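You operate a simulated robot arm through the tools that you are given. There is no shell and no other tool. Be economical: measure what you need, move in short steps, check, and stop when the job is done.

Carry out the task below with a simulated robot arm. There is one attempt and no reset: what you move stays moved.

TASK
Stand the white glide beside the orange can. It goes on the side that lies toward x +0.0, y -1.0 (a direction in the base frame), with about 3 cm between them.
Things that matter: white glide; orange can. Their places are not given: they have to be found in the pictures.

It is judged by the outcome, as a careful person would: the job done as asked, and still so three seconds after it is handed in. It fails if anything else is knocked over, pushed out of place, dropped, spilled or broken.

THE ROBOT
A 7-joint arm with a two-finger parallel gripper, fixed in place. Base frame: the origin is at the foot of the arm, x ahead of it, y to its left, z up; the work surface is at about z = 800. Lengths are in mm, angles in rad, forces in N, time in s.
With the tool pointing down near the work surface it reaches from about 240 to 680 mm from the base axis. Its first joint turns from -1.152 to 1.152 rad. Payload 2.4 kg.
Tool frame: the origin (TCP) lies between the finger pads and is the grasp point; the fingertips stand 30 mm ahead of it; z points along the fingers, y is the line along which they close. The gripper opens to 94 mm. The fingers are 28 mm wide and 10 mm thick; the gripper's body (50 by 96 mm) begins 55 mm behind the TCP.
Orientation is told as [roll, pitch, yaw] about the base's x, y, z axes, in that order, counted from this pose: with the fingers straight down and closing along the base's y, the tool's x points along the base's -x, its y along +y and its z along -z.

THE INTERFACE
- The arm moves only by the tool play_rows. Its argument "increments" is a list of rows, each a list of 3 entries, a list of its own where there are three numbers: the gripper command, from -1 (fully open) to 1 (shut), values between in proportion, then the shift along the tool's x, y, z in m, then the turn about the tool's z in degrees. In form: [[hand, [tx, ty, tz], twist], ...]. A call has 1 to 8 rows; each row is the pose to reach, as a shift and turn from the pose commanded when the call began, along the tool's axes at that moment. A row lasts 0.2 s, in which the tool goes at most 50 mm and 0.15 rad; a call with a longer step from one row to the next is refused whole, and so is a gripper value outside its range. A pose out of reach is approached as far as the arm can. The call stops where the force on the tool passes 40 N (or 10 N more than at its start, if that is more) or the arm is blocked; 0.2 s more then pass. The fingers move at their own pace (about 153 mm/s each) and stop on an object; they squeeze with about 24 N. The grip force told is the motor's: it shows also when the fingers shut on nothing. Time passes only in rows, and 0.2 s behind the last, so rows that repeat a pose let the fingers close. It gives the time, the measured TCP pose, the force on the tool (base axes), the opening and the grip force at its end, in the units of the frame above (readings bear some noise), and new pictures: "pictures" is both (left out), scene, wrist or none.
- Cameras (640 x 400 px; columns grow to the right, rows downward): "scene" is fixed at [34.3, 475.8, 1467.9]; the picture's right is [-0.69, -0.72, 0.00], its down [-0.34, 0.33, -0.88] and it looks along [0.64, -0.61, -0.47] (base axes); focal length 334 px, centre (320, 200). "wrist" rides on the gripper at [-37, 0, -58] in the tool frame; the picture's right is [0.00, -1.00, 0.00], its down [0.97, 0.00, -0.24] and it looks along [0.24, 0.00, 0.97] (tool axes); focal length 218 px, centre (320, 200).
- point_at(camera, pixels): for up to 12 pixels [column, row] of the newest picture of that camera ("zoom" is the newest enlarged one), the place [x, y, z] in the base frame of the surface seen there, good to about 3 mm, but the place of the scene camera against the robot may be out by one fixed shift of up to 25 mm in any direction. No time passes.
- enlarge(camera, box): a new picture of the part [left, top, right, bottom] of that camera's present view, enlarged. No time passes.
- job_done(): hands the job in; it is judged then, once.

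Work in short steps. Measure before you move; look again where a grasp or a placing could have gone wrong, and mend it. You have 60 turns and 120 pictures in all, the two below and enlarged ones among them. Open the gripper and draw the arm clear of the work before you hand the job in, unless the task says otherwise; then end with one line.

The tools are called after ">>>" as name(argument=value, ...) on one line, values as JSON. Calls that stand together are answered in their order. play_rows: Moves the arm, as the interface text tells. Its arguments: {"type":"object","properties":{"increments":{"type":"array"},"pictures":{"type":"string","enum":["both","scene","wrist","none"]}},"required":["increments"]} The other tools are called the same way: point_at (camera, pixels) gives the place of the surface under pixels of a picture; enlarge (camera, box) takes an enlarged picture of a part of a camera's view; job_done () hands the job in.

At the start:

```text
clock: 0.0
position: [438.0, 148.0, 1110.4]
orientation: [0.001, 0.001, 0.002]
ft_force: [0.1, -0.8, 0.2]
opening: 94.1
grip_force: 0.0
```

scene: 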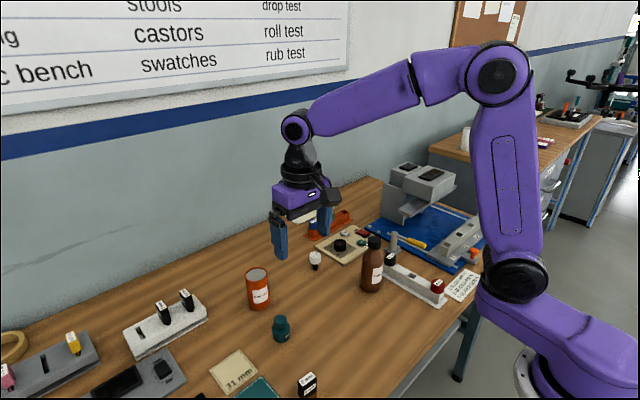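
wrist: 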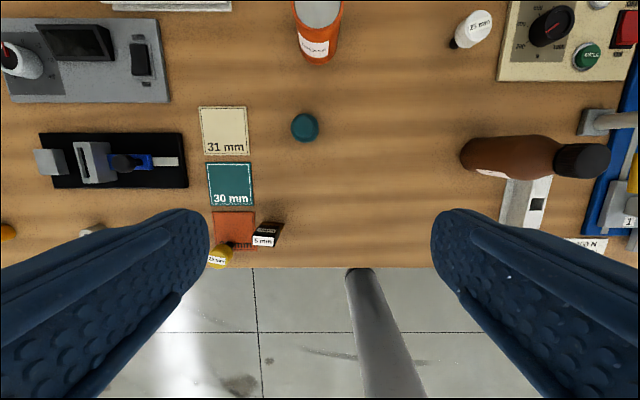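

The white glide seems to be at scene (315,260) and the orange can at (258,290). I'll enlarge both and measure.

>>> enlarge(camera="scene", box=[220, 220, 420, 345])

>>> enlarge(camera="wrist", box=[270, 0, 530, 162])

>>> point_at(camera="wrist", pixels=[[474, 28], [455, 43], [484, 18], [317, 12], [313, 50], [318, 75], [455, 60], [305, 127], [390, 60]])

>>> point_at(camera="scene", pixels=[[315, 256], [315, 266], [258, 275], [260, 307], [316, 252], [257, 270], [281, 320]])

```text
3.20 times, centred on (320, 282) of scene
```

zoom: 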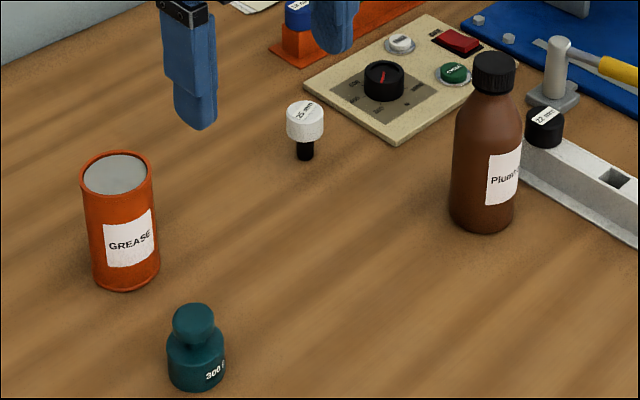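

```text
2.46 times, centred on (400, 81) of wrist
```

zoom: 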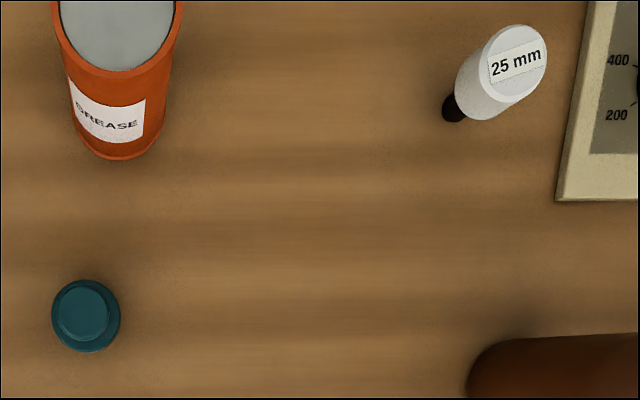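

```text
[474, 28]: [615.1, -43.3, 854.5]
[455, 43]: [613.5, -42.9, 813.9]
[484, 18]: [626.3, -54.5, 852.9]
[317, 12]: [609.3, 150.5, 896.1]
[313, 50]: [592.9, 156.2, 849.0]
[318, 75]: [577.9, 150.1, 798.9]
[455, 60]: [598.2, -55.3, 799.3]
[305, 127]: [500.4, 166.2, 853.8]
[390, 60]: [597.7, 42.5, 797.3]
```

```text
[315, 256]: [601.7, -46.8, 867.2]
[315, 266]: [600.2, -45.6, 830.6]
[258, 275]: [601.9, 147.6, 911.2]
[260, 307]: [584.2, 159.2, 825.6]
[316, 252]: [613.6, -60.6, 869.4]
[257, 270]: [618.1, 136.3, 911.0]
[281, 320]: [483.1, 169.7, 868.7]
```

The glide stands stem down at about (615,-48), with its head top near z 854. The can is at about (612,150). I'll move above the glide to measure it from closer.

>>> play_rows(increments=[[-1, [-0.028, -0.032, 0.015], 0], [-1, [-0.056, -0.064, 0.03], 0], [-1, [-0.084, -0.096, 0.045], 0], [-1, [-0.112, -0.128, 0.06], 0], [-1, [-0.14, -0.16, 0.075], 0], [-1, [-0.165, -0.19, 0.09], 0], [-1, [-0.165, -0.19, 0.09], 0]])

```text
clock: 1.6
position: [602.3, -41.4, 1020.1]
orientation: [0.0, 0.001, 0.001]
ft_force: [-0.2, 0.8, 0.3]
opening: 94.3
grip_force: 0.1
```

scene: 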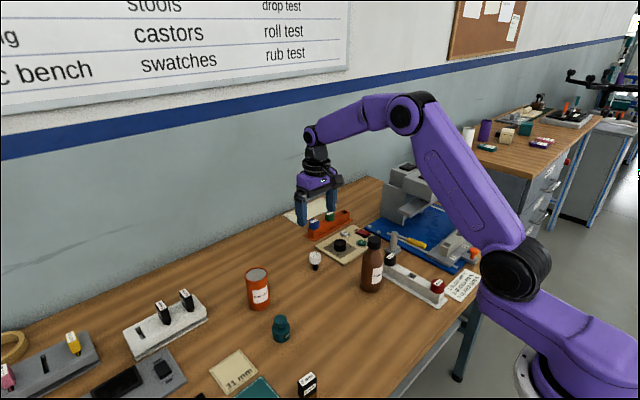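
wrist: 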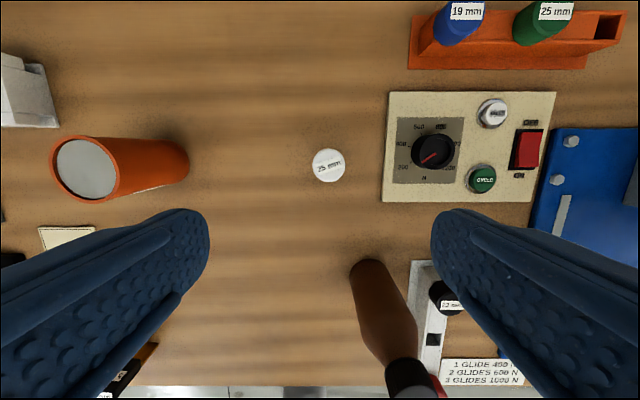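

>>> point_at(camera="wrist", pixels=[[329, 165], [329, 152], [329, 178], [315, 165], [342, 165], [59, 168], [114, 168], [86, 142], [86, 196], [184, 165], [150, 165], [440, 100]])

>>> enlarge(camera="wrist", box=[290, 140, 370, 190])

```text
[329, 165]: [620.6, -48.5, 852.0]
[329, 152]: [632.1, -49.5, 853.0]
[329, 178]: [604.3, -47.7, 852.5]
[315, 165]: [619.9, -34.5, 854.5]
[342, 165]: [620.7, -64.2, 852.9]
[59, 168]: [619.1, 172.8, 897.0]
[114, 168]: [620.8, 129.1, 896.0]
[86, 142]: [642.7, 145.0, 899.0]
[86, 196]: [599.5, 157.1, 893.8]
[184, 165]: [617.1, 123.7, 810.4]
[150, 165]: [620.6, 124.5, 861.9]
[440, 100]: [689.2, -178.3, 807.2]
```

```text
8.00 times, centred on (330, 165) of wrist
```

zoom: 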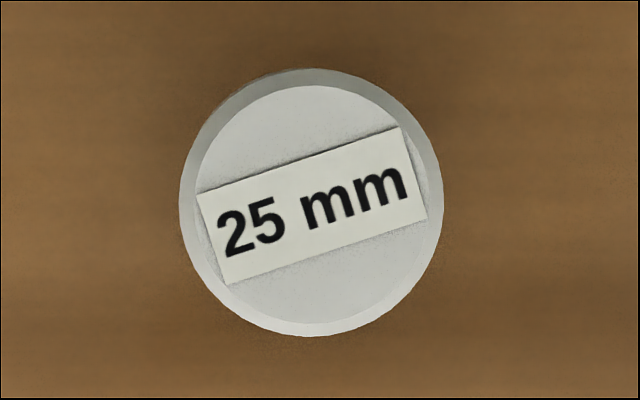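

The glide's centre is at (619.5,-48.7) with radius about 15. The can's centre is at (620,149) and its near face at y≈124, so the glide should go to about (620,79). I'll turn the gripper to close along x, which keeps the fingers and body clear of the can, and centre over the glide.

>>> play_rows(increments=[[-1, [-0.017, -0.007, 0], 8], [-1, [-0.017, -0.007, 0], 16], [-1, [-0.017, -0.007, 0], 24], [-1, [-0.017, -0.007, 0], 32], [-1, [-0.017, -0.007, 0], 40], [-1, [-0.017, -0.007, 0], 48], [-1, [-0.017, -0.007, 0], 56], [-1, [-0.017, -0.007, 0], 64]], pictures="none")

>>> play_rows(increments=[[-0.3, [0, 0, 0], 8], [-0.3, [0, 0, 0.02], 16], [-0.3, [0, 0, 0.04], 24], [-0.3, [0, 0, 0.06], 26], [-0.3, [0, 0, 0.08], 26], [-0.3, [0, 0, 0.08], 26]])

```text
clock: 3.4
position: [619.0, -49.6, 1020.4]
orientation: [0.0, 0.0, -1.12]
ft_force: [-0.6, -0.1, -0.8]
opening: 94.1
grip_force: 0.0
```

```text
clock: 4.8
position: [620.2, -50.1, 938.4]
orientation: [0.002, 0.001, -1.571]
ft_force: [-0.9, -1.0, -0.1]
opening: 61.5
grip_force: 0.0
```

scene: 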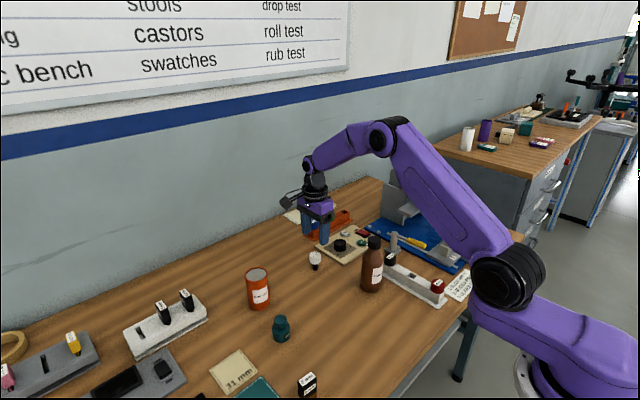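
wrist: 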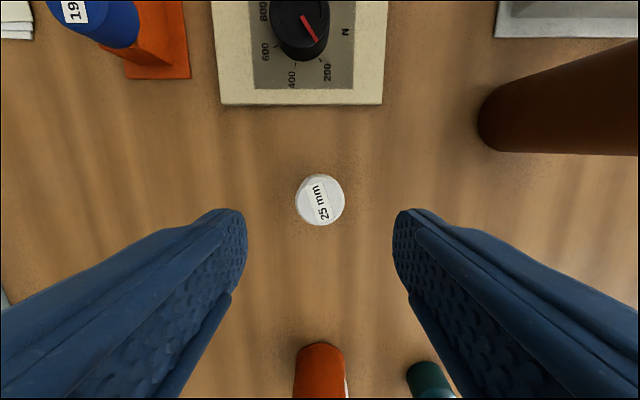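

>>> point_at(camera="wrist", pixels=[[320, 197], [299, 197], [341, 197], [320, 177], [320, 218], [490, 120], [320, 345], [320, 370]])

```text
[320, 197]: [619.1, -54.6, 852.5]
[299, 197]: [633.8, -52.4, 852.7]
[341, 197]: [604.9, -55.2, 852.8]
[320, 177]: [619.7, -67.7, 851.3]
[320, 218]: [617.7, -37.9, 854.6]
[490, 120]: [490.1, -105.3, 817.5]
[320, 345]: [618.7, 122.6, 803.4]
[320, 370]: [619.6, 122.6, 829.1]
```

The glide is centred under the TCP, so I'll lower by 98 mm and close.

>>> play_rows(increments=[[-0.3, [0, 0, 0.035], 0], [-0.3, [0, 0, 0.07], 0], [-0.3, [0, 0, 0.098], 0], [-0.3, [0, 0, 0.098], 0], [0.3, [0, 0, 0.098], 0], [1, [0, 0, 0.098], 0], [1, [0, 0, 0.098], 0]])

```text
clock: 6.4
position: [622.0, -49.6, 843.1]
orientation: [0.0, 0.0, -1.572]
ft_force: [-0.2, -0.3, -0.5]
opening: 32.9
grip_force: 24.1
```

scene: 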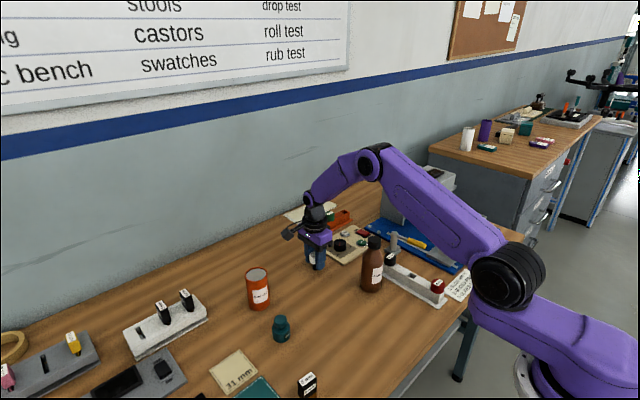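
wrist: 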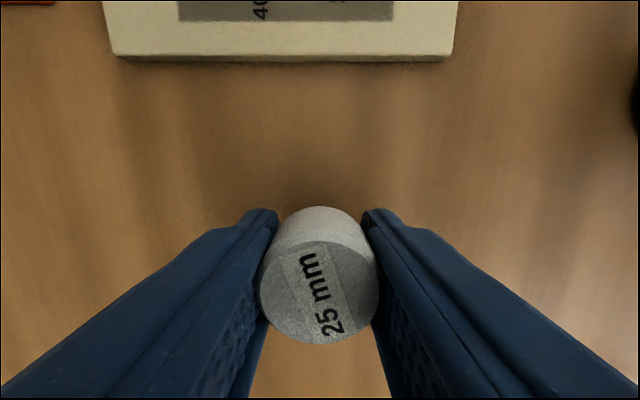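

The glide is held at 33 mm and centred. I'll lift 40 mm and carry it +y by about 128 mm, so its centre ends near y≈77.

>>> play_rows(increments=[[1, [0, 0, -0.02], 0], [1, [0, 0, -0.04], 0], [1, [0.03, -0.001, -0.04], 0], [1, [0.06, -0.001, -0.04], 0], [1, [0.09, -0.001, -0.04], 0], [1, [0.115, -0.001, -0.04], 0], [1, [0.1276, -0.001, -0.04], 0], [1, [0.1276, -0.001, -0.04], 0]])

```text
clock: 8.2
position: [619.4, 78.8, 878.8]
orientation: [0.0, -0.001, -1.572]
ft_force: [-0.3, -0.3, 1.1]
opening: 32.6
grip_force: 24.2
```

scene: 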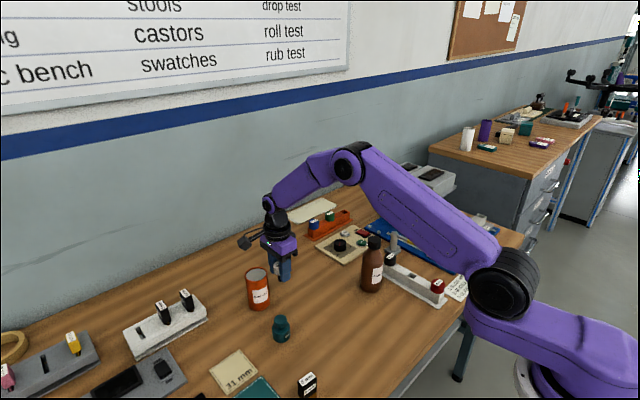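
wrist: 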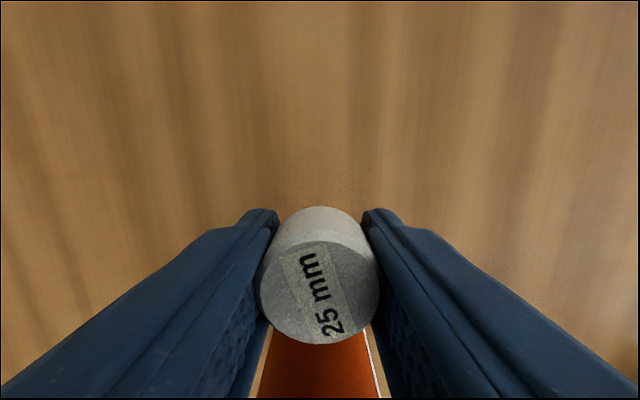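

The glide is beside the can and still held. I'll lower 39 mm and check the force.

>>> play_rows(increments=[[1, [0, 0, 0.015], 0], [1, [0, 0, 0.028], 0], [1, [0, 0, 0.035], 0], [1, [0, 0, 0.039], 0], [1, [0, 0, 0.039], 0]])

>>> enlarge(camera="scene", box=[220, 230, 340, 320])

```text
clock: 9.4
position: [619.4, 77.5, 844.3]
orientation: [0.004, 0.0, -1.571]
ft_force: [-2.7, -0.3, 6.7]
opening: 33.1
grip_force: 23.8
```

scene: 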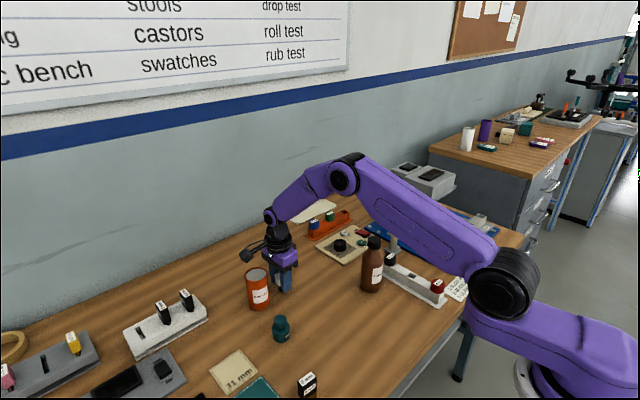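
wrist: 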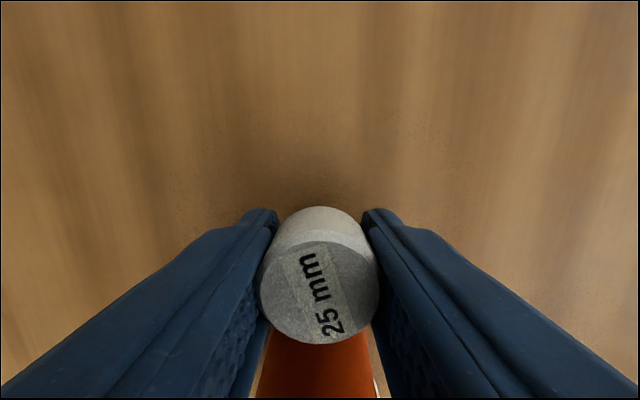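

```text
4.44 times, centred on (280, 275) of scene
```

zoom: 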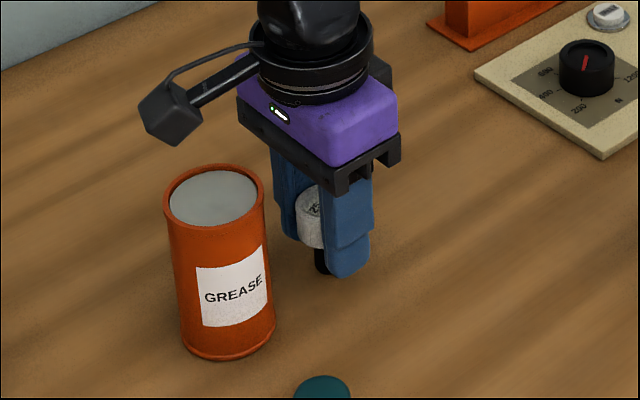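

The 6.7 N upward force shows the stem is on the table. I'll release and then rise.

>>> play_rows(increments=[[0.1, [0, 0, 0.039], 0], [-0.2, [0, 0, 0.039], 0], [-0.3, [0, 0, 0.039], 0]], pictures="wrist")

```text
clock: 9.8
position: [621.8, 77.5, 829.7]
orientation: [0.003, -0.001, -1.569]
ft_force: [1.8, -0.9, 5.8]
opening: 41.2
grip_force: 0.1
stopped in row 1: the force on the tool passed its limit (the readings are from after the stop); the commanded pose is now the measured one
```

wrist: 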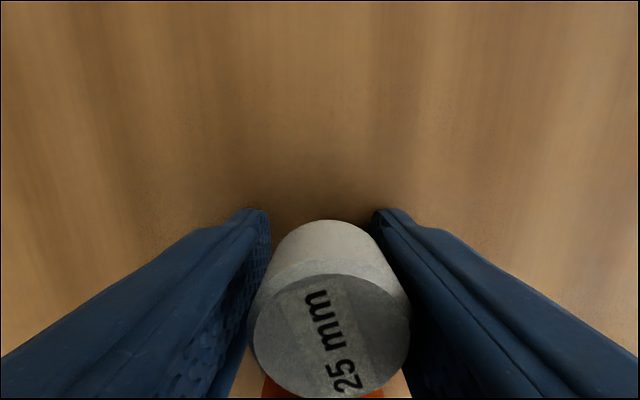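

My mistake: the shifts restart at each call, so that row pushed the arm down about 13 mm and the limit stopped it. I'll open wider in place and look before rising.

>>> play_rows(increments=[[-0.2, [0, 0, 0], 0], [-0.3, [0, 0, -0.002], 0], [-0.3, [0, 0, -0.002], 0]])

>>> enlarge(camera="scene", box=[220, 230, 340, 320])

```text
clock: 10.6
position: [618.3, 77.7, 829.9]
orientation: [-0.003, -0.001, -1.571]
ft_force: [-0.1, 0.7, -0.3]
opening: 61.2
grip_force: 0.0
```

scene: 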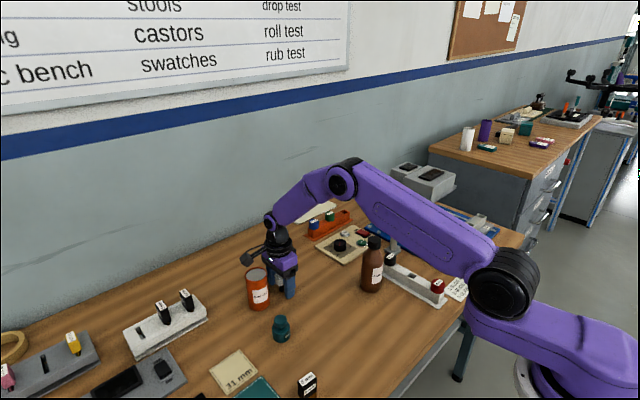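
wrist: 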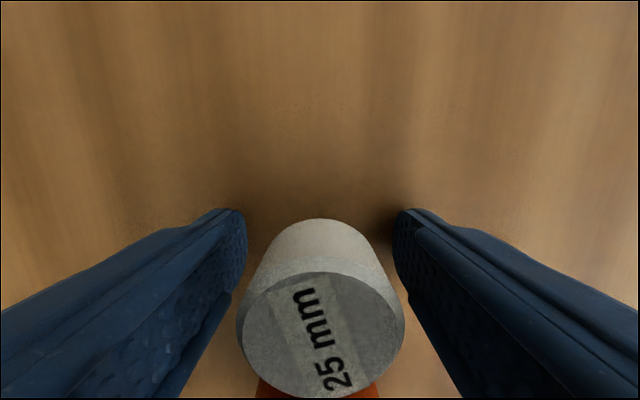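

```text
4.44 times, centred on (280, 275) of scene
```

zoom: 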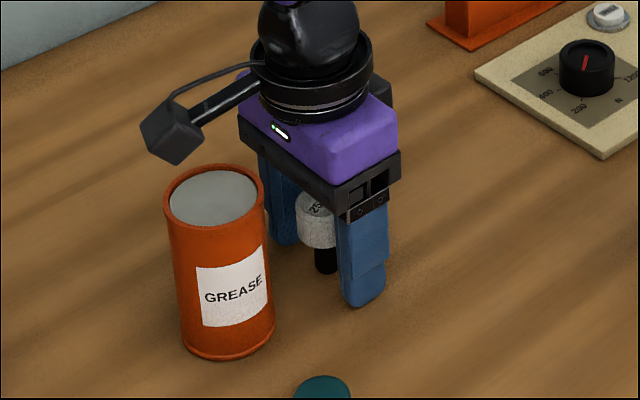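

The glide is standing free on its stem and the fingers are clear of it. I'll rise straight up, then look.

>>> play_rows(increments=[[-0.3, [0, 0, -0.03], 0], [-0.3, [0, 0, -0.07], 0], [-0.3, [0, 0, -0.11], 0], [-0.3, [0, 0, -0.15], 0], [-0.3, [-0.03, 0, -0.17], 0], [-0.3, [-0.03, 0, -0.17], 0]])

>>> enlarge(camera="scene", box=[220, 230, 340, 320])

```text
clock: 11.9
position: [621.5, 46.5, 1002.6]
orientation: [-0.003, -0.002, -1.572]
ft_force: [0.6, 0.6, 0.5]
opening: 61.0
grip_force: 0.0
```

scene: 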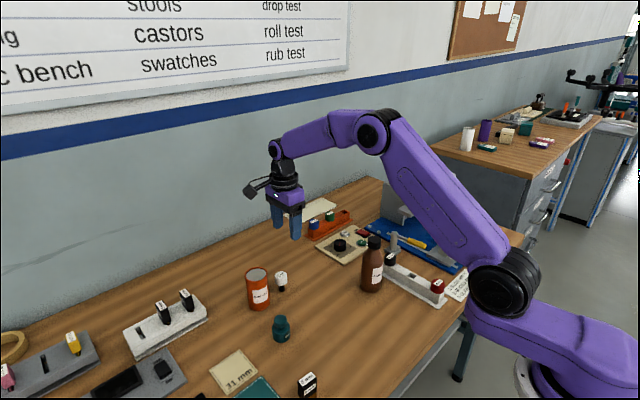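
wrist: 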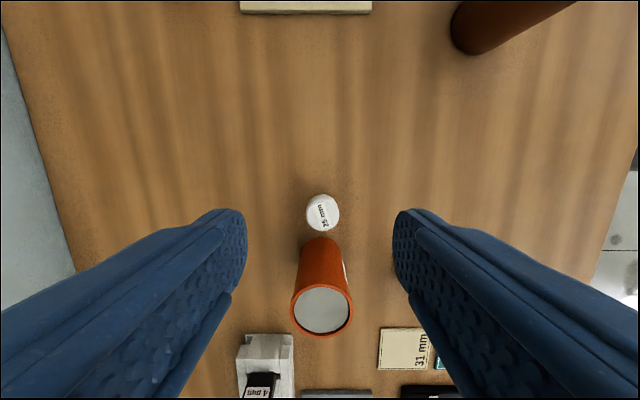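

```text
4.44 times, centred on (280, 275) of scene
```

zoom: 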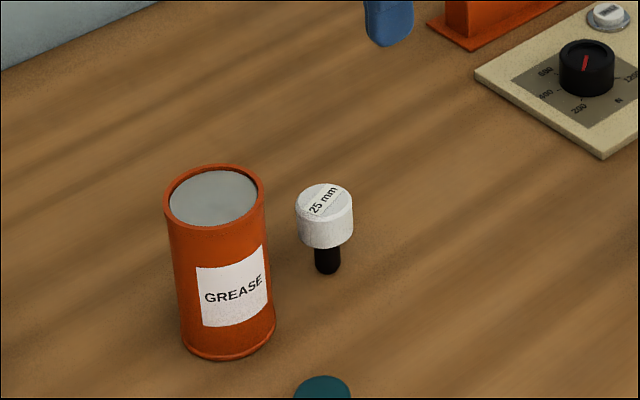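

>>> point_at(camera="wrist", pixels=[[322, 212], [307, 212], [338, 212], [322, 198], [322, 228], [322, 310], [322, 243], [322, 265], [293, 310], [350, 310], [322, 332], [322, 289]])

```text
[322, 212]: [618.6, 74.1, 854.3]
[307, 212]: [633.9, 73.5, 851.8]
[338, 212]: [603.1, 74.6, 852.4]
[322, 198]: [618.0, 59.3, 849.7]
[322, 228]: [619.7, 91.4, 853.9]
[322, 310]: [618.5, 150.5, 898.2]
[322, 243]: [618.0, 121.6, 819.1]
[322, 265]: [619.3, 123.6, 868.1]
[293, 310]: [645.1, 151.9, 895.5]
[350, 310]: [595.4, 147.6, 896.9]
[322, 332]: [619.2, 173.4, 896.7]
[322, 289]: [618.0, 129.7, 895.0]
```

The glide is upright at about (618.5,75.5). The gap from its edge at y≈92 to the can at y≈123 is about 31 mm, it is lined up in x, and the arm is clear.

>>> job_done()

```text
The job is handed in.
```

The white glide is standing upright on the −y side of the orange can, with a measured gap of about 31 mm. Nothing else was disturbed.
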